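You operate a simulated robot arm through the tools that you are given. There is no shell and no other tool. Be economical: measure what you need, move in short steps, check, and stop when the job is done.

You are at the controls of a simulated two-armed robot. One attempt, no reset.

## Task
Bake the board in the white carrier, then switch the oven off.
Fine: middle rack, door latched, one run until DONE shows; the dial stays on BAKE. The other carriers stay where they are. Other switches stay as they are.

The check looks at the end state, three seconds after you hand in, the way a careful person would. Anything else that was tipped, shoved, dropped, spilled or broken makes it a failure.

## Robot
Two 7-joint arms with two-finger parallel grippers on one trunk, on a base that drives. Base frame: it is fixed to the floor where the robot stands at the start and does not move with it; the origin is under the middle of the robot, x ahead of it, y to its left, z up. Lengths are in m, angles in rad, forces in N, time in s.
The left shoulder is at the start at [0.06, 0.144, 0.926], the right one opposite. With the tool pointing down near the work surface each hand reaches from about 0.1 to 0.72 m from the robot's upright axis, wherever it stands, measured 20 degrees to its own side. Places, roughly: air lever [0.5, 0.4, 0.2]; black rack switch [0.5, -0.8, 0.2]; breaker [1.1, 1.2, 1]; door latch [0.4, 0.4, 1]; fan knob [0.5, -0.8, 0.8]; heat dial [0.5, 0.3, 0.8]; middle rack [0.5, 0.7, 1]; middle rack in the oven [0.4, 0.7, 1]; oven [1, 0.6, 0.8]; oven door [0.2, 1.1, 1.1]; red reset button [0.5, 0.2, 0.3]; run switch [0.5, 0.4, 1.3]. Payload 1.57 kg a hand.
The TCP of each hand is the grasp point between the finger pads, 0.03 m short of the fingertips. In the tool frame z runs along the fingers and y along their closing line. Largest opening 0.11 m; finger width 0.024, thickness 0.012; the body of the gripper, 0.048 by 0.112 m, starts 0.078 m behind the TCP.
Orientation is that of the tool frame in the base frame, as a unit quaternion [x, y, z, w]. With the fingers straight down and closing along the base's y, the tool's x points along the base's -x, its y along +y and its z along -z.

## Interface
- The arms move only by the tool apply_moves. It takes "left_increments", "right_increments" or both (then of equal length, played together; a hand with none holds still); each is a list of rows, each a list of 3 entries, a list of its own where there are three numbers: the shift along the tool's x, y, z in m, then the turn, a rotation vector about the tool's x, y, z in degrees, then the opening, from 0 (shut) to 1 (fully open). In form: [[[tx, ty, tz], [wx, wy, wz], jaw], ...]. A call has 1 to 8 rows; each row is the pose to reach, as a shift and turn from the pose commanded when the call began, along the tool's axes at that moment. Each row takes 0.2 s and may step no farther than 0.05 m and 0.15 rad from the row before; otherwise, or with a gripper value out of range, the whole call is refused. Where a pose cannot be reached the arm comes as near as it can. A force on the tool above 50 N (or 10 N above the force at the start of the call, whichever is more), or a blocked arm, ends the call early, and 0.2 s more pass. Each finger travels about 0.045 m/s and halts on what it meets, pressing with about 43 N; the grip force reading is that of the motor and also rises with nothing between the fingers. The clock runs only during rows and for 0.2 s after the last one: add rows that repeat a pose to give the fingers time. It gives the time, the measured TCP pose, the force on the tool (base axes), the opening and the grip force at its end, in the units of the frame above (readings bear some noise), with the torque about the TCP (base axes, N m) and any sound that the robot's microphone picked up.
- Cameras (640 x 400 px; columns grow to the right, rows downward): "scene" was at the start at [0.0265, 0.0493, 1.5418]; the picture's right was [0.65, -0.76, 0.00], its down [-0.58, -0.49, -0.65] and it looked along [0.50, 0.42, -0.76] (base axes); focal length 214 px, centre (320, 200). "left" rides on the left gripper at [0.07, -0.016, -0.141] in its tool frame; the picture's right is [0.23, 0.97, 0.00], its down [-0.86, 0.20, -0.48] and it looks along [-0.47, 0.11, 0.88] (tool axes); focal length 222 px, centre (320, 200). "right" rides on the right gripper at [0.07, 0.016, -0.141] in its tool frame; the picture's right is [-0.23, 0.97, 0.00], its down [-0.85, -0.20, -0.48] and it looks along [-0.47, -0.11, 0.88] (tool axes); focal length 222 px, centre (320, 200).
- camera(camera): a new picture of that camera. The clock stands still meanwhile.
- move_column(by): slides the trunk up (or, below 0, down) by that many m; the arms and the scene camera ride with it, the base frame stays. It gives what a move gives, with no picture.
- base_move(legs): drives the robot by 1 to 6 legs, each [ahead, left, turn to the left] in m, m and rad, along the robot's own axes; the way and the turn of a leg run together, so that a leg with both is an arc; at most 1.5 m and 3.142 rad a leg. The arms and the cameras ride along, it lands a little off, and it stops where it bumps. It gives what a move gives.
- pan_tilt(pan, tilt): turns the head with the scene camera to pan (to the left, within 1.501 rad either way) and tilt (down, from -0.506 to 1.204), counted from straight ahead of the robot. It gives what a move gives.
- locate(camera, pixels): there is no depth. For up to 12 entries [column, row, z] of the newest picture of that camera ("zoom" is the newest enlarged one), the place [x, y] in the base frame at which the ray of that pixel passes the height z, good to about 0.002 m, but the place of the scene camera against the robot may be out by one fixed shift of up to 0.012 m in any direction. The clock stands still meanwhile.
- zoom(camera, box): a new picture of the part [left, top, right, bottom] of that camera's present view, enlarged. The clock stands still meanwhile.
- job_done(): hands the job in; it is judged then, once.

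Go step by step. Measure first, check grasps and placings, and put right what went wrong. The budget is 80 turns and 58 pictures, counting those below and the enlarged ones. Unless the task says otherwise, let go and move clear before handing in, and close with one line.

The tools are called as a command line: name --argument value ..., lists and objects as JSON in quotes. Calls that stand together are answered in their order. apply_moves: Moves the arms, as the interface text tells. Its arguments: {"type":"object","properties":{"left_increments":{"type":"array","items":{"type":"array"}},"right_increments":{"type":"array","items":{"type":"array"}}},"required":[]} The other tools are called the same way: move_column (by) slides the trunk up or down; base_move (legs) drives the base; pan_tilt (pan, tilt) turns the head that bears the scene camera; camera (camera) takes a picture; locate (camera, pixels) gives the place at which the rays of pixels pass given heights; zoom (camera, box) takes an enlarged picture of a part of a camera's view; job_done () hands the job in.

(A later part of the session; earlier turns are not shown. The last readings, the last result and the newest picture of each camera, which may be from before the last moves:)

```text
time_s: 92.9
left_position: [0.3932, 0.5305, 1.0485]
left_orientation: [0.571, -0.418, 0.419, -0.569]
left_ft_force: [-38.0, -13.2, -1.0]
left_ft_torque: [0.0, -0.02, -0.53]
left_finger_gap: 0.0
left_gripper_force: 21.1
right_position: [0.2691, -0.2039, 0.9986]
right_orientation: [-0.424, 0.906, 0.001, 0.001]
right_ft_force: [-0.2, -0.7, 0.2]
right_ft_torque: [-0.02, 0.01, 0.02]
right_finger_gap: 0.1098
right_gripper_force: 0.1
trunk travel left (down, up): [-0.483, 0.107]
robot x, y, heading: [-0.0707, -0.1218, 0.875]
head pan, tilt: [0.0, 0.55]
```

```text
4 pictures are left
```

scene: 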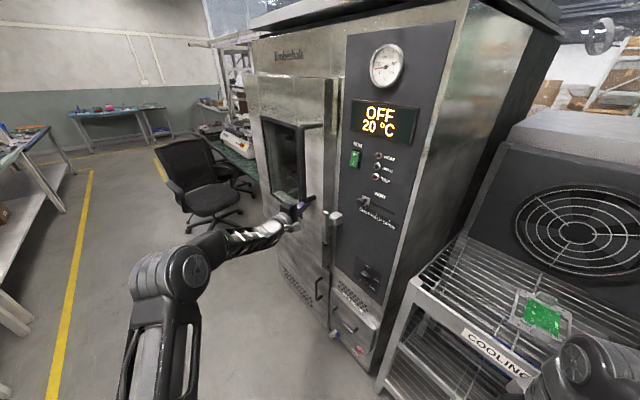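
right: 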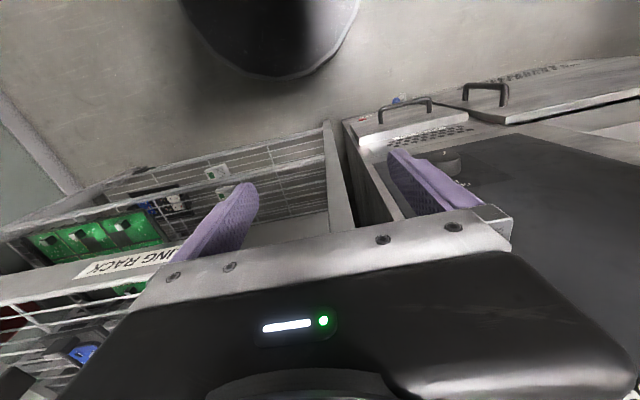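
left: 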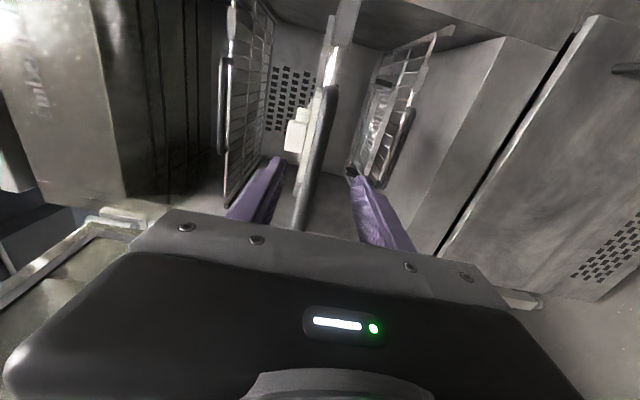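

The door is shut. I need a close look at the latch lever around (332,225).

zoom --camera "scene" --box '[275, 175, 375, 265]'

locate --camera "scene" --pixels '[[336, 214, 1.0], [336, 214, 1.05], [336, 214, 1.1], [326, 243, 0.9], [326, 243, 0.95], [326, 243, 1.0], [354, 158, 1.25], [354, 158, 1.28]]'

```text
4.44 times, centred on (325, 220) of scene
```

zoom: 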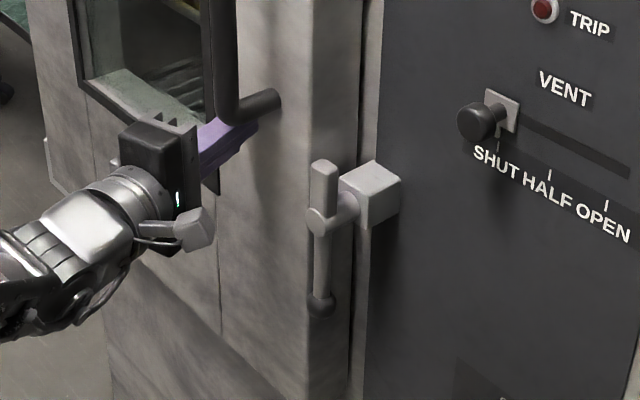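

```text
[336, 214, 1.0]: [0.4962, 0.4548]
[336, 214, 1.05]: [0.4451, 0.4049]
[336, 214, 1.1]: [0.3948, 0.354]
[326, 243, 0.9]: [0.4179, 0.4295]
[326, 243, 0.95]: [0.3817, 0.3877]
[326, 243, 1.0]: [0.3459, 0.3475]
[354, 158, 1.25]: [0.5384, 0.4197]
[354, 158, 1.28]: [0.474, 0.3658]
```

The lever (pivot ≈(0.40, 0.41, 1.03), ball ≈z 0.925) hangs down on the panel beside the door's edge; I'll swing the ball toward the door (+y). First draw back, square the hand to +x and lower to z≈0.945.

apply_moves --left_increments '[[[0, 0, -0.04], [0, 0, 0], 0], [[0, 0, -0.08], [0, 0, 0], 0], [[0, 0, -0.12], [0, 0, 0], 0]]'

base_move --legs '[[-0.192, 0.23, 0], [0, 0, -0.295]]'

move_column --by -0.105

```text
time_s: 93.7
left_position: [0.2874, 0.4912, 1.0513]
left_orientation: [0.57, -0.42, 0.42, -0.567]
left_ft_force: [-0.4, 0.4, -0.2]
left_ft_torque: [-0.03, 0.01, 0.01]
left_finger_gap: 0.0001
left_gripper_force: 20.9
right_position: [0.2721, -0.2035, 0.9992]
right_orientation: [-0.423, 0.906, 0.002, 0.001]
right_ft_force: [-0.8, 0.3, -0.4]
right_ft_torque: [0.01, -0.02, 0.0]
right_finger_gap: 0.1103
right_gripper_force: 0.0
trunk travel left (down, up): [-0.483, 0.107]
robot x, y, heading: [-0.0638, -0.1198, 0.87]
head pan, tilt: [0.0, 0.55]
```

```text
time_s: 96.7
left_position: [0.1503, 0.3573, 1.0508]
left_orientation: [-0.501, 0.501, -0.5, 0.498]
left_ft_force: [0.1, -0.9, 0.6]
left_ft_torque: [-0.02, -0.01, 0.01]
left_finger_gap: 0.0001
left_gripper_force: 21.1
right_position: [-0.0688, -0.3025, 0.9978]
right_orientation: [-0.282, 0.96, 0.001, 0.0]
right_ft_force: [-0.8, -0.8, 0.7]
right_ft_torque: [-0.02, -0.05, 0.0]
right_finger_gap: 0.1101
right_gripper_force: 0.0
trunk travel left (down, up): [-0.483, 0.107]
robot x, y, heading: [-0.3642, -0.1233, 0.572]
head pan, tilt: [0.0, 0.55]
```

```text
time_s: 98.1
left_position: [0.151, 0.3573, 0.9473]
left_orientation: [0.502, -0.5, 0.5, -0.498]
left_ft_force: [-0.2, 0.5, 1.4]
left_ft_torque: [0.01, 0.0, 0.01]
left_finger_gap: 0.0
left_gripper_force: 21.4
right_position: [-0.067, -0.303, 0.893]
right_orientation: [-0.282, 0.959, 0.001, -0.001]
right_ft_force: [0.0, 0.8, -0.1]
right_ft_torque: [-0.01, -0.01, -0.01]
right_finger_gap: 0.1097
right_gripper_force: 0.0
trunk travel left (down, up): [-0.378, 0.212]
robot x, y, heading: [-0.3689, -0.1191, 0.569]
head pan, tilt: [0.0, 0.55]
```

Hand square at (0.151, 0.357, 0.947), right of the lever. Driving +x 0.23 so the fingertips come level with the lever.

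base_move --legs '[[0.1945, -0.1247, 0]]'

zoom --camera "scene" --box '[240, 120, 480, 300]'

```text
time_s: 99.8
left_position: [0.3801, 0.3641, 0.9459]
left_orientation: [0.504, -0.499, 0.498, -0.499]
left_ft_force: [-0.3, 0.2, -0.3]
left_ft_torque: [0.0, -0.03, 0.01]
left_finger_gap: 0.0
left_gripper_force: 21.9
right_position: [0.1654, -0.2984, 0.8931]
right_orientation: [-0.287, 0.958, 0.001, -0.001]
right_ft_force: [-0.5, -0.2, -0.2]
right_ft_torque: [0.01, -0.01, -0.03]
right_finger_gap: 0.1099
right_gripper_force: 0.0
trunk travel left (down, up): [-0.378, 0.212]
robot x, y, heading: [-0.1338, -0.1161, 0.58]
head pan, tilt: [0.0, 0.55]
```

```text
2.22 times, centred on (360, 210) of scene
```

zoom: 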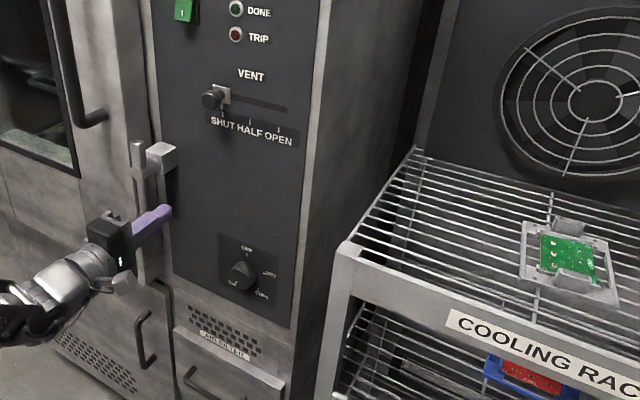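

The fingertips are just right of the lever at the right depth. Sweeping it left and up along its arc.

apply_moves --left_increments '[[[-0.028, 0, 0], [0, 0, 0], 0], [[-0.05, 0, 0], [0, 0, 0], 0], [[-0.073, -0.001, 0], [0, 0, 0], 0], [[-0.093, -0.012, 0], [0, 0, 0], 0], [[-0.111, -0.026, 0], [0, 0, 0], 0]]'

```text
time_s: 100.6
left_position: [0.3809, 0.4058, 0.9436]
left_orientation: [-0.496, 0.508, -0.507, 0.489]
left_ft_force: [-7.0, -12.9, 1.9]
left_ft_torque: [0.03, -0.12, -0.31]
left_finger_gap: 0.0
left_gripper_force: 21.0
right_position: [0.1625, -0.2994, 0.8936]
right_orientation: [-0.286, 0.958, 0.0, 0.0]
right_ft_force: [-0.1, 0.5, -0.1]
right_ft_torque: [-0.04, -0.04, -0.01]
right_finger_gap: 0.1103
right_gripper_force: 0.1
trunk travel left (down, up): [-0.378, 0.212]
robot x, y, heading: [-0.1385, -0.1207, 0.582]
head pan, tilt: [0.0, 0.55]
stopped in row 3 (left hand): the force on the tool passed its limit at 65 N (the readings are from after the stop); the commanded pose is now the measured one
```

It is stopped that way (65 N), so the lever must turn the other way (ball to −y, tongue over the door). Moving around to the lever's left side.

apply_moves --left_increments '[[[0.012, 0, 0], [0, 0, 0], 0], [[0.012, 0, -0.04], [0, 0, 0], 0], [[0.012, 0, -0.08], [0, 0, 0], 0], [[-0.033, 0, -0.08], [0, 0, 0], 0], [[-0.078, 0, -0.08], [0, 0, 0], 0], [[-0.078, 0, -0.04], [0, 0, 0], 0], [[-0.078, 0, 0], [0, 0, 0], 0]]'

```text
time_s: 102.2
left_position: [0.3821, 0.4886, 0.9412]
left_orientation: [-0.498, 0.506, -0.505, 0.49]
left_ft_force: [-0.9, -0.6, -0.3]
left_ft_torque: [0.01, 0.0, 0.0]
left_finger_gap: 0.0
left_gripper_force: 21.3
right_position: [0.1652, -0.2966, 0.8933]
right_orientation: [-0.286, 0.958, 0.001, 0.0]
right_ft_force: [0.8, -0.1, 0.4]
right_ft_torque: [0.01, -0.03, 0.01]
right_finger_gap: 0.1099
right_gripper_force: 0.2
trunk travel left (down, up): [-0.378, 0.212]
robot x, y, heading: [-0.1393, -0.1194, 0.575]
head pan, tilt: [0.0, 0.55]
```

Now left of the lever; sweeping it right (−y) and up.

apply_moves --left_increments '[[[0.0446, -0.002, 0], [0, 0, 0], 0], [[0.0676, -0.002, 0], [0, 0, 0], 0], [[0.0896, -0.005, 0], [0, 0, 0], 0], [[0.1106, -0.015, 0], [0, 0, 0], 0], [[0.1286, -0.029, 0], [0, 0, 0], 0], [[0.138, -0.042, 0], [0, 0, 0], 0]]'

```text
time_s: 103.6
left_position: [0.3813, 0.3512, 0.9827]
left_orientation: [-0.498, 0.508, -0.504, 0.49]
left_ft_force: [-0.2, -1.5, -2.2]
left_ft_torque: [0.02, 0.12, 0.01]
left_finger_gap: 0.0001
left_gripper_force: 21.5
right_position: [0.1648, -0.2983, 0.8926]
right_orientation: [-0.285, 0.959, 0.001, 0.0]
right_ft_force: [-0.6, 0.5, -0.2]
right_ft_torque: [-0.01, -0.01, 0.03]
right_finger_gap: 0.1101
right_gripper_force: 0.0
trunk travel left (down, up): [-0.378, 0.212]
robot x, y, heading: [-0.1322, -0.1195, 0.581]
head pan, tilt: [0.0, 0.55]
```

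The lever turns this way with light load. Continuing up to the end stop.

apply_moves --left_increments '[[[0.006, -0.015, 0], [0, 0, 0], 0], [[0.01, -0.028, 0], [0, 0, 0], 0], [[0.01, -0.038, 0], [0, 0, 0], 0], [[0.01, -0.046, 0], [0, 0, 0], 0]]'

```text
time_s: 104.1
left_position: [0.3764, 0.3489, 0.9863]
left_orientation: [0.515, -0.511, 0.494, -0.48]
left_ft_force: [-6.4, 2.9, -8.3]
left_ft_torque: [0.08, 0.25, 0.13]
left_finger_gap: 0.0
left_gripper_force: 21.3
right_position: [0.1659, -0.2971, 0.8942]
right_orientation: [-0.286, 0.958, 0.001, 0.0]
right_ft_force: [0.2, -0.1, -0.5]
right_ft_torque: [0.04, -0.03, 0.02]
right_finger_gap: 0.1101
right_gripper_force: 0.0
trunk travel left (down, up): [-0.378, 0.212]
robot x, y, heading: [-0.1361, -0.1167, 0.583]
head pan, tilt: [0.0, 0.55]
stopped in row 2 (left hand): the force on the tool passed its limit at 56 N (the readings are from after the stop); the commanded pose is now the measured one
```

It hit the end stop (56 N). I'll withdraw, raise to the run-switch height, and then look at latch and switch in one picture.

apply_moves --left_increments '[[[0, 0.004, 0], [0, 0, 0], 0], [[0, 0.006, -0.04], [0, 0, 0], 0], [[0, 0.006, -0.08], [0, 0, 0], 0], [[0, 0.006, -0.12], [0, 0, 0], 0]]'

move_column --by 0.21

pan_tilt --pan 0.1 --tilt 0.55

zoom --camera "scene" --box '[240, 90, 440, 260]'

```text
time_s: 105.1
left_position: [0.2606, 0.3477, 0.9892]
left_orientation: [0.512, -0.51, 0.496, -0.481]
left_ft_force: [-0.6, 1.0, 0.2]
left_ft_torque: [0.0, -0.01, 0.02]
left_finger_gap: 0.0
left_gripper_force: 21.1
right_position: [0.165, -0.2988, 0.8936]
right_orientation: [-0.286, 0.958, 0.001, 0.0]
right_ft_force: [0.2, 0.3, 0.2]
right_ft_torque: [0.0, -0.02, -0.02]
right_finger_gap: 0.1099
right_gripper_force: 0.0
trunk travel left (down, up): [-0.378, 0.212]
robot x, y, heading: [-0.1379, -0.1162, 0.58]
head pan, tilt: [0.0, 0.55]
```

```text
time_s: 107.4
left_position: [0.2596, 0.3478, 1.1982]
left_orientation: [0.512, -0.51, 0.495, -0.482]
left_ft_force: [0.3, -0.2, 0.0]
left_ft_torque: [0.02, -0.01, -0.01]
left_finger_gap: 0.0001
left_gripper_force: 21.4
right_position: [0.1653, -0.2987, 1.103]
right_orientation: [-0.286, 0.958, 0.001, 0.0]
right_ft_force: [-1.3, 0.1, 1.0]
right_ft_torque: [0.01, 0.0, -0.03]
right_finger_gap: 0.11
right_gripper_force: 0.0
trunk travel left (down, up): [-0.588, 0.002]
robot x, y, heading: [-0.1369, -0.1202, 0.584]
head pan, tilt: [0.0, 0.55]
```

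```text
time_s: 108.0
left_position: [0.261, 0.3486, 1.1982]
left_orientation: [0.512, -0.51, 0.495, -0.481]
left_ft_force: [0.3, -0.5, -0.4]
left_ft_torque: [0.03, 0.0, -0.01]
left_finger_gap: 0.0
left_gripper_force: 21.3
right_position: [0.1648, -0.298, 1.1033]
right_orientation: [-0.286, 0.958, 0.001, 0.0]
right_ft_force: [0.5, 1.1, 0.8]
right_ft_torque: [0.0, -0.01, 0.0]
right_finger_gap: 0.1101
right_gripper_force: 0.0
trunk travel left (down, up): [-0.588, 0.002]
robot x, y, heading: [-0.1372, -0.1228, 0.58]
head pan, tilt: [0.099, 0.55]
```

```text
2.35 times, centred on (340, 175) of scene
```

zoom: 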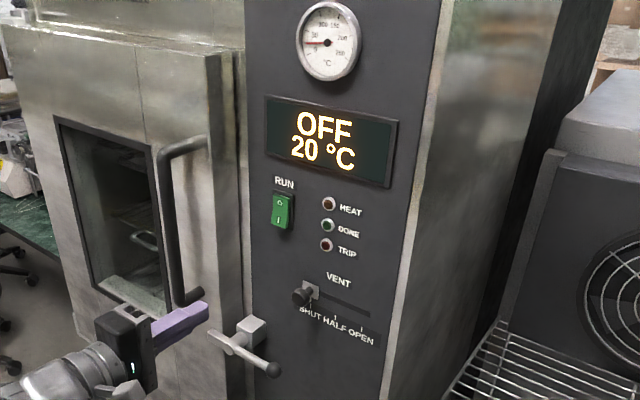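

The lever now lies nearly level: tongue over the door (215,338), ball at right (272,370). It may be a few degrees short, so I'll press the ball up again from below to be sure it's home.

move_column --by -0.255

apply_moves --left_increments '[[[0.018, 0, 0.03], [0, 0, 0], 0], [[0.018, 0, 0.06], [0, 0, 0], 0], [[0.018, 0, 0.09], [0, 0, 0], 0], [[0.018, 0, 0.118], [0, 0, 0], 0], [[0.018, -0.012, 0.118], [0, 0, 0], 0], [[0.018, -0.024, 0.118], [0, 0, 0], 0], [[0.018, -0.034, 0.118], [0, 0, 0], 0]]'

```text
time_s: 110.7
left_position: [0.2598, 0.348, 0.9441]
left_orientation: [0.512, -0.51, 0.495, -0.482]
left_ft_force: [0.4, -0.8, 0.2]
left_ft_torque: [0.01, 0.02, 0.02]
left_finger_gap: 0.0002
left_gripper_force: 21.8
right_position: [0.1647, -0.2982, 0.8494]
right_orientation: [-0.286, 0.958, 0.001, -0.001]
right_ft_force: [0.2, -0.6, 0.1]
right_ft_torque: [0.04, 0.01, -0.02]
right_finger_gap: 0.11
right_gripper_force: 0.1
trunk travel left (down, up): [-0.333, 0.257]
robot x, y, heading: [-0.1378, -0.1196, 0.583]
head pan, tilt: [0.099, 0.55]
```

```text
time_s: 112.3
left_position: [0.3787, 0.3289, 0.9716]
left_orientation: [0.512, -0.51, 0.495, -0.482]
left_ft_force: [0.2, -0.2, 0.4]
left_ft_torque: [0.0, 0.03, 0.0]
left_finger_gap: 0.0
left_gripper_force: 21.5
right_position: [0.1658, -0.2987, 0.8473]
right_orientation: [-0.286, 0.958, 0.001, 0.0]
right_ft_force: [0.2, -0.3, -0.7]
right_ft_torque: [0.0, -0.02, 0.01]
right_finger_gap: 0.11
right_gripper_force: 0.1
trunk travel left (down, up): [-0.333, 0.257]
robot x, y, heading: [-0.1354, -0.1182, 0.581]
head pan, tilt: [0.099, 0.55]
```

apply_moves --left_increments '[[[0, -0.008, 0], [0, 0, 0], 0], [[0, -0.016, 0], [0, 0, 0], 0], [[0, -0.022, 0], [0, 0, 0], 0], [[0, -0.028, 0], [0, 0, 0], 0], [[0, -0.034, 0], [0, 0, 0], 0]]'

```text
time_s: 113.2
left_position: [0.379, 0.33, 0.9792]
left_orientation: [0.523, -0.517, 0.487, -0.471]
left_ft_force: [0.5, 0.4, -9.7]
left_ft_torque: [0.04, 0.3, 0.03]
left_finger_gap: 0.0
left_gripper_force: 21.4
right_position: [0.1649, -0.2985, 0.8485]
right_orientation: [-0.286, 0.958, 0.002, -0.001]
right_ft_force: [0.1, 0.0, 0.3]
right_ft_torque: [0.0, 0.0, -0.04]
right_finger_gap: 0.1101
right_gripper_force: 0.1
trunk travel left (down, up): [-0.333, 0.257]
robot x, y, heading: [-0.1386, -0.1189, 0.581]
head pan, tilt: [0.099, 0.55]
stopped in row 4 (left hand): the force on the tool passed its limit at 53 N (the readings are from after the stop); the commanded pose is now the measured one
```

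Hard stop again at the same place, so the latch is home. Withdrawing, levelling the hand, and rising to the run switch.

apply_moves --left_increments '[[[0, 0.006, 0], [0, 0, 0], 0], [[0, 0.006, -0.04], [2, 0, 0], 0], [[0, 0.004, -0.08], [4.6, 0, 0], 0], [[0, 0, -0.12], [4.6, 0, 0], 0]]'

move_column --by 0.255

```text
time_s: 114.2
left_position: [0.2604, 0.3303, 0.9925]
left_orientation: [0.501, -0.495, 0.51, -0.493]
left_ft_force: [0.0, -0.5, 0.0]
left_ft_torque: [-0.01, 0.04, 0.0]
left_finger_gap: 0.0001
left_gripper_force: 21.7
right_position: [0.1639, -0.299, 0.8485]
right_orientation: [-0.286, 0.958, 0.001, 0.0]
right_ft_force: [0.5, -0.6, 0.8]
right_ft_torque: [0.0, 0.03, 0.03]
right_finger_gap: 0.1099
right_gripper_force: 0.1
trunk travel left (down, up): [-0.333, 0.257]
robot x, y, heading: [-0.1387, -0.1194, 0.581]
head pan, tilt: [0.099, 0.55]
```

```text
time_s: 116.8
left_position: [0.2598, 0.3301, 1.2471]
left_orientation: [0.502, -0.495, 0.51, -0.494]
left_ft_force: [0.0, -0.1, 0.8]
left_ft_torque: [0.0, 0.02, 0.01]
left_finger_gap: 0.0
left_gripper_force: 21.5
right_position: [0.1648, -0.2984, 1.1026]
right_orientation: [-0.286, 0.958, 0.001, -0.001]
right_ft_force: [-0.4, -0.3, 0.6]
right_ft_torque: [0.01, 0.03, -0.01]
right_finger_gap: 0.1098
right_gripper_force: 0.1
trunk travel left (down, up): [-0.588, 0.002]
robot x, y, heading: [-0.1369, -0.1229, 0.578]
head pan, tilt: [0.099, 0.55]
```

Cross-checking the switch spot from the last zoom: O at (281,203), I at (279,221).

locate --camera "zoom" --pixels '[[280, 212, 1.27], [280, 212, 1.28], [280, 212, 1.29], [279, 221, 1.26], [279, 221, 1.27], [281, 203, 1.29], [281, 203, 1.3], [240, 345, 1.02], [272, 370, 1.0], [305, 295, 1.15]]'

```text
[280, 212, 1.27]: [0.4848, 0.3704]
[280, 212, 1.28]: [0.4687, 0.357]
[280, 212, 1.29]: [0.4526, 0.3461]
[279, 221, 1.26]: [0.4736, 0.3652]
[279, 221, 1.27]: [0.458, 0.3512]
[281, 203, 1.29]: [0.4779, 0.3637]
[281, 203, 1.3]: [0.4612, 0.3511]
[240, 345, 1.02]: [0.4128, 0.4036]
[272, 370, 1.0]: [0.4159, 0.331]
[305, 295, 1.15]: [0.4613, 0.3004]
```

I at z≈1.261, y≈0.363. Aligning and approaching to a centimetre or so before the rocker.

apply_moves --left_increments '[[[-0.016, -0.006, 0.03], [0, 0, 0], 0], [[-0.032, -0.011, 0.065], [0, 0, 0], 0], [[-0.032, -0.011, 0.1], [0, 0, 0], 0], [[-0.032, -0.011, 0.13], [0, 0, 0], 0], [[-0.032, -0.011, 0.15], [0, 0, 0], 0]]'

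```text
time_s: 118.0
left_position: [0.4105, 0.3613, 1.258]
left_orientation: [0.501, -0.496, 0.509, -0.494]
left_ft_force: [0.2, -0.3, -0.2]
left_ft_torque: [0.0, -0.04, -0.02]
left_finger_gap: 0.0002
left_gripper_force: 20.9
right_position: [0.165, -0.2986, 1.1021]
right_orientation: [-0.285, 0.959, 0.001, -0.001]
right_ft_force: [0.4, 0.1, -0.4]
right_ft_torque: [0.0, -0.01, 0.0]
right_finger_gap: 0.1102
right_gripper_force: 0.1
trunk travel left (down, up): [-0.588, 0.002]
robot x, y, heading: [-0.1362, -0.1174, 0.578]
head pan, tilt: [0.099, 0.55]
```

Aligned at (0.4105, 0.361, 1.258), no contact. Pressing in with 4 mm steps.

apply_moves --left_increments '[[[0, 0, 0.006], [0, 0, 0], 0], [[0, 0, 0.01], [0, 0, 0], 0], [[0, 0, 0.014], [0, 0, 0], 0], [[0, 0, 0.018], [0, 0, 0], 0], [[0, 0, 0.022], [0, 0, 0], 0], [[0, 0, 0.026], [0, 0, 0], 0], [[0, 0, 0.03], [0, 0, 0], 0]]'

```text
time_s: 119.6
left_position: [0.4408, 0.3619, 1.2584]
left_orientation: [0.502, -0.495, 0.509, -0.494]
left_ft_force: [0.9, 0.8, -0.3]
left_ft_torque: [-0.02, -0.02, 0.0]
left_finger_gap: 0.0002
left_gripper_force: 20.9
right_position: [0.1644, -0.2991, 1.1026]
right_orientation: [-0.286, 0.958, 0.001, 0.0]
right_ft_force: [-0.9, 1.0, 0.2]
right_ft_torque: [-0.01, -0.01, 0.03]
right_finger_gap: 0.1101
right_gripper_force: 0.2
trunk travel left (down, up): [-0.588, 0.002]
robot x, y, heading: [-0.1345, -0.1192, 0.578]
head pan, tilt: [0.099, 0.55]
```

No contact yet at tip x≈0.471; continuing.

apply_moves --left_increments '[[[0, 0, 0.004], [0, 0, 0], 0], [[0, 0, 0.008], [0, 0, 0], 0], [[0, 0, 0.012], [0, 0, 0], 0], [[0, 0, 0.016], [0, 0, 0], 0], [[0, 0, 0.02], [0, 0, 0], 0]]'

```text
time_s: 120.6
left_position: [0.4462, 0.3619, 1.2575]
left_orientation: [0.502, -0.497, 0.507, -0.494]
left_ft_force: [-31.8, -8.7, -1.2]
left_ft_torque: [0.08, -0.31, -0.18]
left_finger_gap: 0.0001
left_gripper_force: 20.9
right_position: [0.1593, -0.2992, 1.1036]
right_orientation: [-0.287, 0.958, 0.001, 0.002]
right_ft_force: [0.8, 0.4, -0.9]
right_ft_torque: [-0.03, -0.01, -0.02]
right_finger_gap: 0.11
right_gripper_force: 0.1
trunk travel left (down, up): [-0.588, 0.002]
robot x, y, heading: [-0.138, -0.1171, 0.582]
head pan, tilt: [0.099, 0.55]
stopped in row 5 (left hand): the force on the tool passed its limit at 56 N (the readings are from after the stop); the commanded pose is now the measured one
```

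Contact at tip x≈0.476 with a firm push. I'll back off a little and wait some seconds, listening for any sound.

apply_moves --left_increments '[[[0, 0, -0.01], [0, 0, 0], 0], [[0, 0, -0.03], [0, 0, 0], 0], [[0, 0, -0.03], [0, 0, 0], 0], [[0, 0, -0.03], [0, 0, 0], 0], [[0, 0, -0.03], [0, 0, 0], 0], [[0, 0, -0.03], [0, 0, 0], 0], [[0, 0, -0.03], [0, 0, 0], 0], [[0, 0, -0.03], [0, 0, 0], 0]]'

pan_tilt --pan -0.1 --tilt 0.5

pan_tilt --pan 0.1 --tilt 0.5

```text
time_s: 122.4
left_position: [0.4216, 0.3615, 1.2552]
left_orientation: [0.504, -0.497, 0.506, -0.493]
left_ft_force: [0.6, -0.8, 0.3]
left_ft_torque: [0.01, -0.03, 0.01]
left_finger_gap: 0.0
left_gripper_force: 21.5
right_position: [0.1641, -0.2982, 1.1034]
right_orientation: [-0.286, 0.958, 0.001, 0.0]
right_ft_force: [0.1, -1.0, 0.3]
right_ft_torque: [0.02, 0.02, -0.01]
right_finger_gap: 0.1098
right_gripper_force: 0.1
trunk travel left (down, up): [-0.588, 0.002]
robot x, y, heading: [-0.1405, -0.1192, 0.582]
head pan, tilt: [0.099, 0.55]
```

```text
time_s: 123.2
left_position: [0.4216, 0.3626, 1.2553]
left_orientation: [0.504, -0.497, 0.507, -0.492]
left_ft_force: [-0.6, -0.3, 0.5]
left_ft_torque: [0.0, 0.02, 0.0]
left_finger_gap: 0.0
left_gripper_force: 20.7
right_position: [0.1641, -0.2975, 1.1026]
right_orientation: [-0.286, 0.958, 0.001, 0.0]
right_ft_force: [0.5, 1.1, -0.8]
right_ft_torque: [0.02, 0.03, 0.0]
right_finger_gap: 0.1099
right_gripper_force: 0.0
trunk travel left (down, up): [-0.588, 0.002]
robot x, y, heading: [-0.1364, -0.1183, 0.584]
head pan, tilt: [-0.099, 0.499]
```

```text
time_s: 123.9
left_position: [0.4217, 0.3614, 1.2537]
left_orientation: [0.504, -0.497, 0.506, -0.493]
left_ft_force: [-0.7, 0.3, -0.3]
left_ft_torque: [0.01, 0.03, -0.01]
left_finger_gap: 0.0003
left_gripper_force: 21.5
right_position: [0.1636, -0.2969, 1.104]
right_orientation: [-0.287, 0.958, 0.002, 0.0]
right_ft_force: [-1.3, 0.1, 0.2]
right_ft_torque: [0.01, -0.02, 0.02]
right_finger_gap: 0.1099
right_gripper_force: 0.1
trunk travel left (down, up): [-0.588, 0.002]
robot x, y, heading: [-0.1361, -0.1215, 0.587]
head pan, tilt: [0.099, 0.499]
```

Silent so far; waiting another ~11 s while listening.

apply_moves --left_increments '[[[0, 0, 0], [0, 0, 0], 0], [[0, 0, 0], [0, 0, 0], 0], [[0, 0, 0], [0, 0, 0], 0], [[0, 0, 0], [0, 0, 0], 0], [[0, 0, 0], [0, 0, 0], 0], [[0, 0, 0], [0, 0, 0], 0], [[0, 0, 0], [0, 0, 0], 0], [[0, 0, 0], [0, 0, 0], 0]]'

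apply_moves --left_increments '[[[0, 0, 0], [0, 0, 0], 0], [[0, 0, 0], [0, 0, 0], 0], [[0, 0, 0], [0, 0, 0], 0], [[0, 0, 0], [0, 0, 0], 0], [[0, 0, 0], [0, 0, 0], 0], [[0, 0, 0], [0, 0, 0], 0], [[0, 0, 0], [0, 0, 0], 0], [[0, 0, 0], [0, 0, 0], 0]]'

apply_moves --left_increments '[[[0, 0, 0], [0, 0, 0], 0], [[0, 0, 0], [0, 0, 0], 0], [[0, 0, 0], [0, 0, 0], 0], [[0, 0, 0], [0, 0, 0], 0], [[0, 0, 0], [0, 0, 0], 0], [[0, 0, 0], [0, 0, 0], 0], [[0, 0, 0], [0, 0, 0], 0], [[0, 0, 0], [0, 0, 0], 0]]'

apply_moves --left_increments '[[[0, 0, 0], [0, 0, 0], 0], [[0, 0, 0], [0, 0, 0], 0], [[0, 0, 0], [0, 0, 0], 0], [[0, 0, 0], [0, 0, 0], 0], [[0, 0, 0], [0, 0, 0], 0], [[0, 0, 0], [0, 0, 0], 0], [[0, 0, 0], [0, 0, 0], 0], [[0, 0, 0], [0, 0, 0], 0]]'

apply_moves --left_increments '[[[0, 0, 0], [0, 0, 0], 0], [[0, 0, 0], [0, 0, 0], 0], [[0, 0, 0], [0, 0, 0], 0], [[0, 0, 0], [0, 0, 0], 0], [[0, 0, 0], [0, 0, 0], 0], [[0, 0, 0], [0, 0, 0], 0], [[0, 0, 0], [0, 0, 0], 0], [[0, 0, 0], [0, 0, 0], 0]]'

apply_moves --left_increments '[[[0, 0, 0], [0, 0, 0], 0], [[0, 0, 0], [0, 0, 0], 0], [[0, 0, 0], [0, 0, 0], 0], [[0, 0, 0], [0, 0, 0], 0], [[0, 0, 0], [0, 0, 0], 0], [[0, 0, 0], [0, 0, 0], 0], [[0, 0, 0], [0, 0, 0], 0], [[0, 0, 0], [0, 0, 0], 0]]'

```text
time_s: 125.7
left_position: [0.4216, 0.3619, 1.2535]
left_orientation: [0.504, -0.497, 0.507, -0.493]
left_ft_force: [0.4, -0.2, 0.2]
left_ft_torque: [-0.03, 0.0, 0.01]
left_finger_gap: 0.0
left_gripper_force: 20.9
right_position: [0.1622, -0.2978, 1.1039]
right_orientation: [-0.287, 0.958, 0.001, -0.002]
right_ft_force: [-0.5, 0.6, -0.8]
right_ft_torque: [0.0, 0.02, 0.0]
right_finger_gap: 0.1099
right_gripper_force: 0.1
trunk travel left (down, up): [-0.588, 0.002]
robot x, y, heading: [-0.135, -0.1214, 0.581]
head pan, tilt: [0.099, 0.499]
```

```text
time_s: 127.5
left_position: [0.4225, 0.3623, 1.2535]
left_orientation: [0.504, -0.497, 0.506, -0.492]
left_ft_force: [0.6, -0.2, 0.0]
left_ft_torque: [-0.02, 0.02, 0.0]
left_finger_gap: 0.0
left_gripper_force: 21.4
right_position: [0.1647, -0.2991, 1.1039]
right_orientation: [-0.288, 0.958, 0.002, 0.0]
right_ft_force: [0.5, 0.8, 0.0]
right_ft_torque: [0.02, -0.02, 0.02]
right_finger_gap: 0.11
right_gripper_force: 0.0
trunk travel left (down, up): [-0.588, 0.002]
robot x, y, heading: [-0.1326, -0.12, 0.58]
head pan, tilt: [0.099, 0.499]
```

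```text
time_s: 129.3
left_position: [0.4217, 0.3618, 1.2539]
left_orientation: [0.504, -0.497, 0.507, -0.492]
left_ft_force: [-0.2, 0.5, 0.2]
left_ft_torque: [-0.01, 0.01, 0.0]
left_finger_gap: 0.0
left_gripper_force: 20.9
right_position: [0.1643, -0.2989, 1.1033]
right_orientation: [-0.286, 0.958, 0.001, -0.001]
right_ft_force: [0.4, 0.5, -0.3]
right_ft_torque: [-0.02, 0.01, 0.0]
right_finger_gap: 0.1102
right_gripper_force: 0.0
trunk travel left (down, up): [-0.588, 0.002]
robot x, y, heading: [-0.1393, -0.1196, 0.582]
head pan, tilt: [0.099, 0.499]
```

```text
time_s: 131.1
left_position: [0.4222, 0.3631, 1.2545]
left_orientation: [0.503, -0.497, 0.506, -0.493]
left_ft_force: [-0.6, 0.4, -0.7]
left_ft_torque: [-0.01, 0.0, -0.01]
left_finger_gap: 0.0001
left_gripper_force: 21.3
right_position: [0.1645, -0.2976, 1.102]
right_orientation: [-0.285, 0.958, 0.001, 0.0]
right_ft_force: [0.7, 0.1, 0.2]
right_ft_torque: [0.01, -0.03, 0.01]
right_finger_gap: 0.1101
right_gripper_force: 0.1
trunk travel left (down, up): [-0.588, 0.002]
robot x, y, heading: [-0.1391, -0.1227, 0.583]
head pan, tilt: [0.099, 0.499]
```

```text
time_s: 132.9
left_position: [0.4226, 0.3627, 1.2541]
left_orientation: [0.504, -0.496, 0.506, -0.493]
left_ft_force: [0.0, 0.3, -0.2]
left_ft_torque: [0.0, -0.06, 0.01]
left_finger_gap: 0.0
left_gripper_force: 21.0
right_position: [0.165, -0.2976, 1.1026]
right_orientation: [-0.286, 0.958, 0.0, 0.0]
right_ft_force: [-0.1, 0.4, -0.7]
right_ft_torque: [0.04, 0.0, -0.02]
right_finger_gap: 0.11
right_gripper_force: 0.1
trunk travel left (down, up): [-0.588, 0.002]
robot x, y, heading: [-0.1363, -0.1175, 0.587]
head pan, tilt: [0.099, 0.499]
```

```text
time_s: 134.7
left_position: [0.4216, 0.3626, 1.2556]
left_orientation: [0.504, -0.497, 0.507, -0.492]
left_ft_force: [-0.2, -0.1, 0.0]
left_ft_torque: [0.01, 0.0, 0.0]
left_finger_gap: 0.0
left_gripper_force: 21.7
right_position: [0.1648, -0.2978, 1.1029]
right_orientation: [-0.287, 0.958, 0.0, -0.001]
right_ft_force: [0.4, 0.2, -0.5]
right_ft_torque: [-0.02, 0.0, 0.01]
right_finger_gap: 0.1098
right_gripper_force: 0.0
trunk travel left (down, up): [-0.588, 0.002]
robot x, y, heading: [-0.1319, -0.1167, 0.58]
head pan, tilt: [0.099, 0.499]
```

Still silent. I have one picture left, so I'll wait longer first (listening for a chime) before spending it.

apply_moves --left_increments '[[[0, 0, -0.02], [0, 0, 0], 0], [[0, 0, -0.05], [0, 0, 0], 0], [[0, 0, -0.08], [0, 0, 0], 0], [[0, 0, -0.08], [0, 0, 0], 0], [[0, 0, -0.08], [0, 0, 0], 0], [[0, 0, -0.08], [0, 0, 0], 0], [[0, 0, -0.08], [0, 0, 0], 0], [[0, 0, -0.08], [0, 0, 0], 0]]'

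apply_moves --left_increments '[[[0, 0, 0], [0, 0, 0], 0], [[0, 0, 0], [0, 0, 0], 0], [[0, 0, 0], [0, 0, 0], 0], [[0, 0, 0], [0, 0, 0], 0], [[0, 0, 0], [0, 0, 0], 0], [[0, 0, 0], [0, 0, 0], 0], [[0, 0, 0], [0, 0, 0], 0], [[0, 0, 0], [0, 0, 0], 0]]'

apply_moves --left_increments '[[[0, 0, 0], [0, 0, 0], 0], [[0, 0, 0], [0, 0, 0], 0], [[0, 0, 0], [0, 0, 0], 0], [[0, 0, 0], [0, 0, 0], 0], [[0, 0, 0], [0, 0, 0], 0], [[0, 0, 0], [0, 0, 0], 0], [[0, 0, 0], [0, 0, 0], 0], [[0, 0, 0], [0, 0, 0], 0]]'

apply_moves --left_increments '[[[0, 0, 0], [0, 0, 0], 0], [[0, 0, 0], [0, 0, 0], 0], [[0, 0, 0], [0, 0, 0], 0], [[0, 0, 0], [0, 0, 0], 0], [[0, 0, 0], [0, 0, 0], 0], [[0, 0, 0], [0, 0, 0], 0], [[0, 0, 0], [0, 0, 0], 0], [[0, 0, 0], [0, 0, 0], 0]]'

apply_moves --left_increments '[[[0, 0, 0], [0, 0, 0], 0], [[0, 0, 0], [0, 0, 0], 0], [[0, 0, 0], [0, 0, 0], 0], [[0, 0, 0], [0, 0, 0], 0], [[0, 0, 0], [0, 0, 0], 0], [[0, 0, 0], [0, 0, 0], 0], [[0, 0, 0], [0, 0, 0], 0], [[0, 0, 0], [0, 0, 0], 0]]'

apply_moves --left_increments '[[[0, 0, 0], [0, 0, 0], 0], [[0, 0, 0], [0, 0, 0], 0], [[0, 0, 0], [0, 0, 0], 0], [[0, 0, 0], [0, 0, 0], 0], [[0, 0, 0], [0, 0, 0], 0], [[0, 0, 0], [0, 0, 0], 0], [[0, 0, 0], [0, 0, 0], 0], [[0, 0, 0], [0, 0, 0], 0]]'

apply_moves --left_increments '[[[0, 0, 0], [0, 0, 0], 0], [[0, 0, 0], [0, 0, 0], 0], [[0, 0, 0], [0, 0, 0], 0], [[0, 0, 0], [0, 0, 0], 0], [[0, 0, 0], [0, 0, 0], 0], [[0, 0, 0], [0, 0, 0], 0], [[0, 0, 0], [0, 0, 0], 0], [[0, 0, 0], [0, 0, 0], 0]]'

apply_moves --left_increments '[[[0, 0, 0], [0, 0, 0], 0], [[0, 0, 0], [0, 0, 0], 0], [[0, 0, 0], [0, 0, 0], 0], [[0, 0, 0], [0, 0, 0], 0], [[0, 0, 0], [0, 0, 0], 0], [[0, 0, 0], [0, 0, 0], 0], [[0, 0, 0], [0, 0, 0], 0], [[0, 0, 0], [0, 0, 0], 0]]'

```text
time_s: 136.5
left_position: [0.3449, 0.3617, 1.2541]
left_orientation: [0.504, -0.497, 0.507, -0.493]
left_ft_force: [1.1, -0.4, 0.4]
left_ft_torque: [-0.01, -0.01, 0.07]
left_finger_gap: 0.0002
left_gripper_force: 21.3
right_position: [0.1641, -0.2986, 1.1034]
right_orientation: [-0.286, 0.958, 0.001, 0.0]
right_ft_force: [0.4, 0.2, -0.2]
right_ft_torque: [-0.01, 0.01, 0.04]
right_finger_gap: 0.1101
right_gripper_force: 0.1
trunk travel left (down, up): [-0.588, 0.002]
robot x, y, heading: [-0.1391, -0.1213, 0.585]
head pan, tilt: [0.099, 0.499]
```

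```text
time_s: 138.3
left_position: [0.3442, 0.3619, 1.2538]
left_orientation: [0.504, -0.496, 0.506, -0.493]
left_ft_force: [0.1, -0.9, 0.2]
left_ft_torque: [0.0, -0.04, 0.02]
left_finger_gap: 0.0
left_gripper_force: 21.1
right_position: [0.1637, -0.2984, 1.1024]
right_orientation: [-0.287, 0.958, 0.0, -0.001]
right_ft_force: [0.9, 0.4, -0.6]
right_ft_torque: [-0.02, -0.04, -0.04]
right_finger_gap: 0.1101
right_gripper_force: 0.1
trunk travel left (down, up): [-0.588, 0.002]
robot x, y, heading: [-0.1344, -0.1199, 0.584]
head pan, tilt: [0.099, 0.499]
```

```text
time_s: 140.1
left_position: [0.3441, 0.3617, 1.2535]
left_orientation: [0.504, -0.497, 0.506, -0.493]
left_ft_force: [-0.1, -0.4, -0.3]
left_ft_torque: [0.04, 0.01, 0.02]
left_finger_gap: 0.0
left_gripper_force: 21.8
right_position: [0.1627, -0.2978, 1.1036]
right_orientation: [-0.287, 0.958, 0.0, 0.0]
right_ft_force: [1.0, 0.0, 0.1]
right_ft_torque: [0.02, 0.01, 0.0]
right_finger_gap: 0.11
right_gripper_force: 0.0
trunk travel left (down, up): [-0.588, 0.002]
robot x, y, heading: [-0.1358, -0.1206, 0.584]
head pan, tilt: [0.099, 0.499]
```

```text
time_s: 141.9
left_position: [0.3451, 0.3624, 1.2533]
left_orientation: [0.504, -0.497, 0.507, -0.492]
left_ft_force: [0.2, -0.6, 0.2]
left_ft_torque: [0.04, 0.02, 0.03]
left_finger_gap: 0.0003
left_gripper_force: 21.6
right_position: [0.1645, -0.2972, 1.1031]
right_orientation: [-0.287, 0.958, 0.001, 0.0]
right_ft_force: [0.4, -0.8, 0.5]
right_ft_torque: [-0.03, 0.0, -0.06]
right_finger_gap: 0.1099
right_gripper_force: 0.1
trunk travel left (down, up): [-0.588, 0.002]
robot x, y, heading: [-0.1351, -0.1255, 0.585]
head pan, tilt: [0.099, 0.499]
```

```text
time_s: 143.7
left_position: [0.3441, 0.3624, 1.2551]
left_orientation: [0.504, -0.497, 0.506, -0.492]
left_ft_force: [-0.4, -0.8, -0.4]
left_ft_torque: [-0.05, 0.01, 0.03]
left_finger_gap: 0.0001
left_gripper_force: 21.3
right_position: [0.1659, -0.2974, 1.1042]
right_orientation: [-0.286, 0.958, 0.001, 0.0]
right_ft_force: [0.3, 0.5, -0.3]
right_ft_torque: [-0.01, -0.01, 0.0]
right_finger_gap: 0.1103
right_gripper_force: 0.1
trunk travel left (down, up): [-0.588, 0.002]
robot x, y, heading: [-0.1363, -0.1191, 0.584]
head pan, tilt: [0.099, 0.499]
```

```text
time_s: 145.5
left_position: [0.3446, 0.3612, 1.254]
left_orientation: [0.504, -0.497, 0.506, -0.493]
left_ft_force: [-0.2, -0.6, -0.6]
left_ft_torque: [-0.02, -0.01, -0.02]
left_finger_gap: 0.0
left_gripper_force: 21.7
right_position: [0.1631, -0.2988, 1.1028]
right_orientation: [-0.286, 0.958, 0.001, -0.001]
right_ft_force: [0.4, 0.3, 0.5]
right_ft_torque: [0.0, -0.03, -0.01]
right_finger_gap: 0.1102
right_gripper_force: 0.1
trunk travel left (down, up): [-0.588, 0.002]
robot x, y, heading: [-0.1392, -0.1203, 0.578]
head pan, tilt: [0.099, 0.499]
```

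```text
time_s: 147.3
left_position: [0.3453, 0.3607, 1.2538]
left_orientation: [0.504, -0.496, 0.507, -0.493]
left_ft_force: [-0.1, -0.1, -0.2]
left_ft_torque: [-0.01, 0.03, 0.02]
left_finger_gap: 0.0
left_gripper_force: 21.1
right_position: [0.1646, -0.2981, 1.1025]
right_orientation: [-0.287, 0.958, 0.001, 0.0]
right_ft_force: [-0.1, 0.0, 0.1]
right_ft_torque: [-0.01, 0.01, -0.02]
right_finger_gap: 0.1099
right_gripper_force: 0.0
trunk travel left (down, up): [-0.588, 0.002]
robot x, y, heading: [-0.1377, -0.1215, 0.582]
head pan, tilt: [0.099, 0.499]
```

```text
time_s: 149.1
left_position: [0.3435, 0.3617, 1.2542]
left_orientation: [0.504, -0.497, 0.506, -0.493]
left_ft_force: [-0.5, 0.0, 0.4]
left_ft_torque: [-0.01, 0.0, -0.01]
left_finger_gap: 0.0
left_gripper_force: 21.0
right_position: [0.1643, -0.2978, 1.1034]
right_orientation: [-0.287, 0.958, 0.001, 0.0]
right_ft_force: [0.6, 0.2, 0.1]
right_ft_torque: [-0.01, -0.01, 0.0]
right_finger_gap: 0.11
right_gripper_force: 0.1
trunk travel left (down, up): [-0.588, 0.002]
robot x, y, heading: [-0.1384, -0.1165, 0.577]
head pan, tilt: [0.099, 0.499]
```

No chime yet. For calibration (free), I locate the fingertip in the last zoom, where its true place was about (0.29, 0.349, 1.198).

locate --camera "zoom" --pixels '[[205, 311, 1.198], [205, 311, 1.21], [208, 303, 1.21], [208, 318, 1.186], [280, 212, 1.275], [280, 230, 1.25], [280, 195, 1.3]]'

```text
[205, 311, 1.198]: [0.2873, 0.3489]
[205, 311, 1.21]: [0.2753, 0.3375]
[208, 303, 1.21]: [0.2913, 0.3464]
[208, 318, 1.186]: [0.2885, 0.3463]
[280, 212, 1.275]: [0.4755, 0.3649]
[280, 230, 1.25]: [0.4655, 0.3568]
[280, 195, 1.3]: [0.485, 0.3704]
```

The scene camera agrees with the hand within ~3 mm, and the finger pressed the I half, so it should be running. I'll back off a bit and pass time with trunk travel while listening.

base_move --legs '[[-0.168, 0.109, 0]]'

move_column --by -0.3

move_column --by 0.3

move_column --by -0.3

move_column --by 0.3

move_column --by -0.3

move_column --by 0.3

move_column --by -0.3

move_column --by 0.3

move_column --by -0.3

move_column --by 0.3

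```text
time_s: 150.7
left_position: [0.1417, 0.359, 1.2544]
left_orientation: [0.503, -0.497, 0.507, -0.493]
left_ft_force: [-0.4, -0.1, 0.2]
left_ft_torque: [-0.01, 0.0, -0.03]
left_finger_gap: 0.0001
left_gripper_force: 21.2
right_position: [-0.0374, -0.3008, 1.1036]
right_orientation: [-0.288, 0.958, 0.001, 0.0]
right_ft_force: [-0.4, -0.3, 0.5]
right_ft_torque: [-0.02, 0.0, -0.03]
right_finger_gap: 0.1099
right_gripper_force: 0.1
trunk travel left (down, up): [-0.588, 0.002]
robot x, y, heading: [-0.3355, -0.1229, 0.593]
head pan, tilt: [0.099, 0.499]
```

```text
time_s: 153.7
left_position: [0.1418, 0.3589, 0.9546]
left_orientation: [0.504, -0.497, 0.506, -0.493]
left_ft_force: [-0.2, -0.5, -0.1]
left_ft_torque: [-0.01, 0.01, 0.02]
left_finger_gap: 0.0001
left_gripper_force: 21.2
right_position: [-0.0367, -0.3014, 0.8037]
right_orientation: [-0.288, 0.958, 0.001, 0.0]
right_ft_force: [0.1, -0.3, -1.4]
right_ft_torque: [0.02, -0.02, 0.0]
right_finger_gap: 0.1098
right_gripper_force: 0.1
trunk travel left (down, up): [-0.288, 0.302]
robot x, y, heading: [-0.3391, -0.1244, 0.58]
head pan, tilt: [0.099, 0.499]
```

```text
time_s: 156.7
left_position: [0.1437, 0.3594, 1.2541]
left_orientation: [0.504, -0.498, 0.507, -0.492]
left_ft_force: [0.9, 0.5, 0.4]
left_ft_torque: [0.06, 0.0, -0.02]
left_finger_gap: 0.0
left_gripper_force: 21.1
right_position: [-0.0359, -0.3014, 1.1017]
right_orientation: [-0.287, 0.958, 0.002, 0.0]
right_ft_force: [-0.4, -0.8, -0.2]
right_ft_torque: [0.01, -0.01, -0.01]
right_finger_gap: 0.11
right_gripper_force: 0.0
trunk travel left (down, up): [-0.588, 0.002]
robot x, y, heading: [-0.339, -0.1223, 0.579]
head pan, tilt: [0.099, 0.499]
```

```text
time_s: 159.7
left_position: [0.1423, 0.3601, 0.9534]
left_orientation: [0.503, -0.497, 0.507, -0.493]
left_ft_force: [0.0, -0.9, 0.1]
left_ft_torque: [0.01, 0.0, 0.01]
left_finger_gap: 0.0001
left_gripper_force: 20.9
right_position: [-0.0355, -0.3004, 0.8037]
right_orientation: [-0.287, 0.958, 0.001, -0.001]
right_ft_force: [0.1, -0.3, 0.0]
right_ft_torque: [0.04, 0.0, 0.02]
right_finger_gap: 0.1099
right_gripper_force: 0.1
trunk travel left (down, up): [-0.288, 0.302]
robot x, y, heading: [-0.3367, -0.1262, 0.578]
head pan, tilt: [0.099, 0.499]
```

```text
time_s: 162.7
left_position: [0.1428, 0.3596, 1.2545]
left_orientation: [0.504, -0.497, 0.506, -0.492]
left_ft_force: [0.4, -0.3, -0.3]
left_ft_torque: [0.03, -0.03, 0.03]
left_finger_gap: 0.0
left_gripper_force: 21.4
right_position: [-0.035, -0.2995, 1.102]
right_orientation: [-0.288, 0.958, 0.001, 0.0]
right_ft_force: [-0.2, 0.0, 0.0]
right_ft_torque: [0.0, -0.03, 0.02]
right_finger_gap: 0.1102
right_gripper_force: 0.0
trunk travel left (down, up): [-0.588, 0.002]
robot x, y, heading: [-0.3377, -0.122, 0.588]
head pan, tilt: [0.099, 0.499]
```

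```text
time_s: 165.7
left_position: [0.1413, 0.3599, 0.9542]
left_orientation: [0.503, -0.497, 0.506, -0.493]
left_ft_force: [0.2, 0.5, 0.8]
left_ft_torque: [0.0, -0.03, 0.04]
left_finger_gap: 0.0001
left_gripper_force: 21.3
right_position: [-0.0365, -0.3011, 0.802]
right_orientation: [-0.287, 0.958, 0.001, 0.0]
right_ft_force: [0.0, -0.6, 0.7]
right_ft_torque: [0.03, -0.03, 0.01]
right_finger_gap: 0.11
right_gripper_force: 0.0
trunk travel left (down, up): [-0.288, 0.302]
robot x, y, heading: [-0.3371, -0.1246, 0.583]
head pan, tilt: [0.099, 0.499]
```

```text
time_s: 168.7
left_position: [0.1435, 0.3587, 1.2538]
left_orientation: [0.504, -0.497, 0.506, -0.493]
left_ft_force: [0.4, 0.2, -0.8]
left_ft_torque: [-0.02, 0.01, 0.01]
left_finger_gap: 0.0
left_gripper_force: 22.0
right_position: [-0.0359, -0.3017, 1.1025]
right_orientation: [-0.287, 0.958, 0.001, 0.0]
right_ft_force: [1.1, 0.4, 0.5]
right_ft_torque: [0.01, 0.0, 0.0]
right_finger_gap: 0.11
right_gripper_force: 0.1
trunk travel left (down, up): [-0.588, 0.002]
robot x, y, heading: [-0.3369, -0.1233, 0.583]
head pan, tilt: [0.099, 0.499]
```

```text
time_s: 171.7
left_position: [0.1434, 0.3599, 0.954]
left_orientation: [0.503, -0.497, 0.507, -0.493]
left_ft_force: [-0.7, -0.6, 0.7]
left_ft_torque: [0.0, -0.02, 0.02]
left_finger_gap: 0.0
left_gripper_force: 21.5
right_position: [-0.0357, -0.3014, 0.8022]
right_orientation: [-0.288, 0.958, 0.0, 0.0]
right_ft_force: [-1.1, 0.3, -0.2]
right_ft_torque: [-0.05, 0.03, -0.01]
right_finger_gap: 0.11
right_gripper_force: 0.0
trunk travel left (down, up): [-0.288, 0.302]
robot x, y, heading: [-0.3393, -0.1211, 0.588]
head pan, tilt: [0.099, 0.499]
```

```text
time_s: 174.7
left_position: [0.1424, 0.3594, 1.2545]
left_orientation: [0.505, -0.497, 0.506, -0.492]
left_ft_force: [-0.3, -0.2, -0.5]
left_ft_torque: [0.04, 0.03, -0.01]
left_finger_gap: 0.0002
left_gripper_force: 21.4
right_position: [-0.0359, -0.3007, 1.1026]
right_orientation: [-0.288, 0.958, 0.001, 0.0]
right_ft_force: [-0.3, 0.0, 0.4]
right_ft_torque: [-0.02, -0.01, 0.01]
right_finger_gap: 0.1098
right_gripper_force: 0.0
trunk travel left (down, up): [-0.588, 0.002]
robot x, y, heading: [-0.341, -0.1238, 0.582]
head pan, tilt: [0.099, 0.499]
```

```text
time_s: 177.7
left_position: [0.1428, 0.36, 0.9535]
left_orientation: [0.503, -0.496, 0.507, -0.493]
left_ft_force: [0.2, 0.3, -0.4]
left_ft_torque: [-0.02, 0.0, 0.0]
left_finger_gap: 0.0
left_gripper_force: 20.9
right_position: [-0.036, -0.3006, 0.8033]
right_orientation: [-0.287, 0.958, 0.001, -0.001]
right_ft_force: [0.3, 0.9, 0.1]
right_ft_torque: [0.0, 0.03, 0.0]
right_finger_gap: 0.1102
right_gripper_force: 0.0
trunk travel left (down, up): [-0.288, 0.302]
robot x, y, heading: [-0.3378, -0.1226, 0.585]
head pan, tilt: [0.099, 0.499]
```

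```text
time_s: 180.7
left_position: [0.1425, 0.3585, 1.2534]
left_orientation: [0.504, -0.496, 0.507, -0.493]
left_ft_force: [0.4, 0.0, 0.1]
left_ft_torque: [-0.02, 0.02, 0.01]
left_finger_gap: 0.0
left_gripper_force: 21.0
right_position: [-0.0362, -0.3006, 1.1022]
right_orientation: [-0.288, 0.958, 0.001, 0.0]
right_ft_force: [0.2, 0.2, -0.4]
right_ft_torque: [0.02, 0.04, -0.02]
right_finger_gap: 0.1102
right_gripper_force: 0.1
trunk travel left (down, up): [-0.588, 0.002]
robot x, y, heading: [-0.3363, -0.1216, 0.581]
head pan, tilt: [0.099, 0.499]
```

60 s have passed without a chime. Now I spend the last picture on display, switch and latch together.

zoom --camera "scene" --box '[285, 110, 445, 235]'

```text
3.20 times, centred on (365, 172) of scene
```

zoom: 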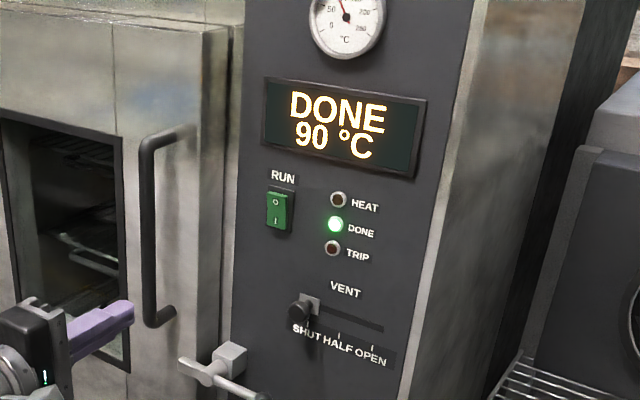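

The display shows DONE (lamp lit at (335,223)), the latch is across the door. Now the O half of the switch: locating O (277,202) and I (275,220) for the press.

locate --camera "zoom" --pixels '[[277, 202, 1.28], [277, 202, 1.29], [277, 202, 1.3], [275, 220, 1.25], [275, 220, 1.26], [275, 220, 1.27], [278, 192, 1.3], [130, 312, 1.25]]'

base_move --legs '[[0.168, -0.109, 0]]'

```text
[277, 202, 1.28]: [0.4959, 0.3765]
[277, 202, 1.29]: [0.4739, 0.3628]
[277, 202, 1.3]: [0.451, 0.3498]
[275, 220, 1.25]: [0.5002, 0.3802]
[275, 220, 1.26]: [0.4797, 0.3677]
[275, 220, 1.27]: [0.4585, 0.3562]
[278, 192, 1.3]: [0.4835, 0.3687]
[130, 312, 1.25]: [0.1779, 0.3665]
```

```text
time_s: 182.3
left_position: [0.341, 0.3607, 1.2537]
left_orientation: [0.506, -0.495, 0.506, -0.493]
left_ft_force: [-0.1, -0.6, 0.3]
left_ft_torque: [-0.03, -0.03, -0.01]
left_finger_gap: 0.0
left_gripper_force: 21.8
right_position: [0.1628, -0.2999, 1.1028]
right_orientation: [-0.288, 0.958, 0.001, -0.001]
right_ft_force: [-0.3, 0.3, 1.0]
right_ft_torque: [0.0, 0.03, -0.02]
right_finger_gap: 0.1098
right_gripper_force: 0.1
trunk travel left (down, up): [-0.588, 0.002]
robot x, y, heading: [-0.1361, -0.1273, 0.585]
head pan, tilt: [0.099, 0.499]
```

O sits at z≈1.29; the I press worked 0.019 below centre, so I'll aim for z≈1.295, y≈0.362. Rising and approaching.

apply_moves --left_increments '[[[0, -0.015, 0], [0, 0, 0], 0], [[0, -0.03, 0.01], [0, 0, 0], 0], [[-0.001, -0.041, 0.025], [0, 0, 0], 0], [[-0.001, -0.041, 0.05], [0, 0, 0], 0], [[-0.001, -0.041, 0.075], [0, 0, 0], 0]]'

```text
time_s: 183.5
left_position: [0.4166, 0.3615, 1.2936]
left_orientation: [0.504, -0.496, 0.506, -0.494]
left_ft_force: [0.2, -0.4, 0.7]
left_ft_torque: [0.0, -0.02, 0.04]
left_finger_gap: 0.0
left_gripper_force: 21.5
right_position: [0.1633, -0.2996, 1.1027]
right_orientation: [-0.289, 0.957, 0.001, 0.0]
right_ft_force: [-0.4, 0.5, -0.2]
right_ft_torque: [0.0, 0.01, -0.02]
right_finger_gap: 0.1099
right_gripper_force: 0.0
trunk travel left (down, up): [-0.588, 0.002]
robot x, y, heading: [-0.1381, -0.1214, 0.588]
head pan, tilt: [0.099, 0.499]
```

Aligned at (0.4166, 0.3615, 1.2936). Pressing O with the same stroke as before (to the force limit).

apply_moves --left_increments '[[[0, -0.001, 0.012], [0, 0, 0], 0], [[0, -0.001, 0.02], [0, 0, 0], 0], [[0, -0.001, 0.025], [0, 0, 0], 0], [[0, -0.001, 0.03], [0, 0, 0], 0], [[0, -0.001, 0.034], [0, 0, 0], 0], [[0, -0.001, 0.038], [0, 0, 0], 0], [[0, -0.001, 0.042], [0, 0, 0], 0], [[0, -0.001, 0.047], [0, 0, 0], 0]]'

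```text
time_s: 185.1
left_position: [0.4481, 0.3629, 1.2969]
left_orientation: [0.505, -0.497, 0.503, -0.495]
left_ft_force: [-30.8, -9.2, -0.4]
left_ft_torque: [-0.06, 0.35, -0.22]
left_finger_gap: 0.0003
left_gripper_force: 21.3
right_position: [0.1567, -0.3017, 1.1039]
right_orientation: [-0.29, 0.957, 0.002, 0.002]
right_ft_force: [-0.1, -1.4, 0.0]
right_ft_torque: [-0.01, 0.0, 0.01]
right_finger_gap: 0.1103
right_gripper_force: 0.0
trunk travel left (down, up): [-0.588, 0.002]
robot x, y, heading: [-0.1386, -0.1261, 0.59]
head pan, tilt: [0.099, 0.499]
stopped in row 8 (left hand): the force on the tool passed its limit at 55 N (the readings are from after the stop); the commanded pose is now the measured one
```

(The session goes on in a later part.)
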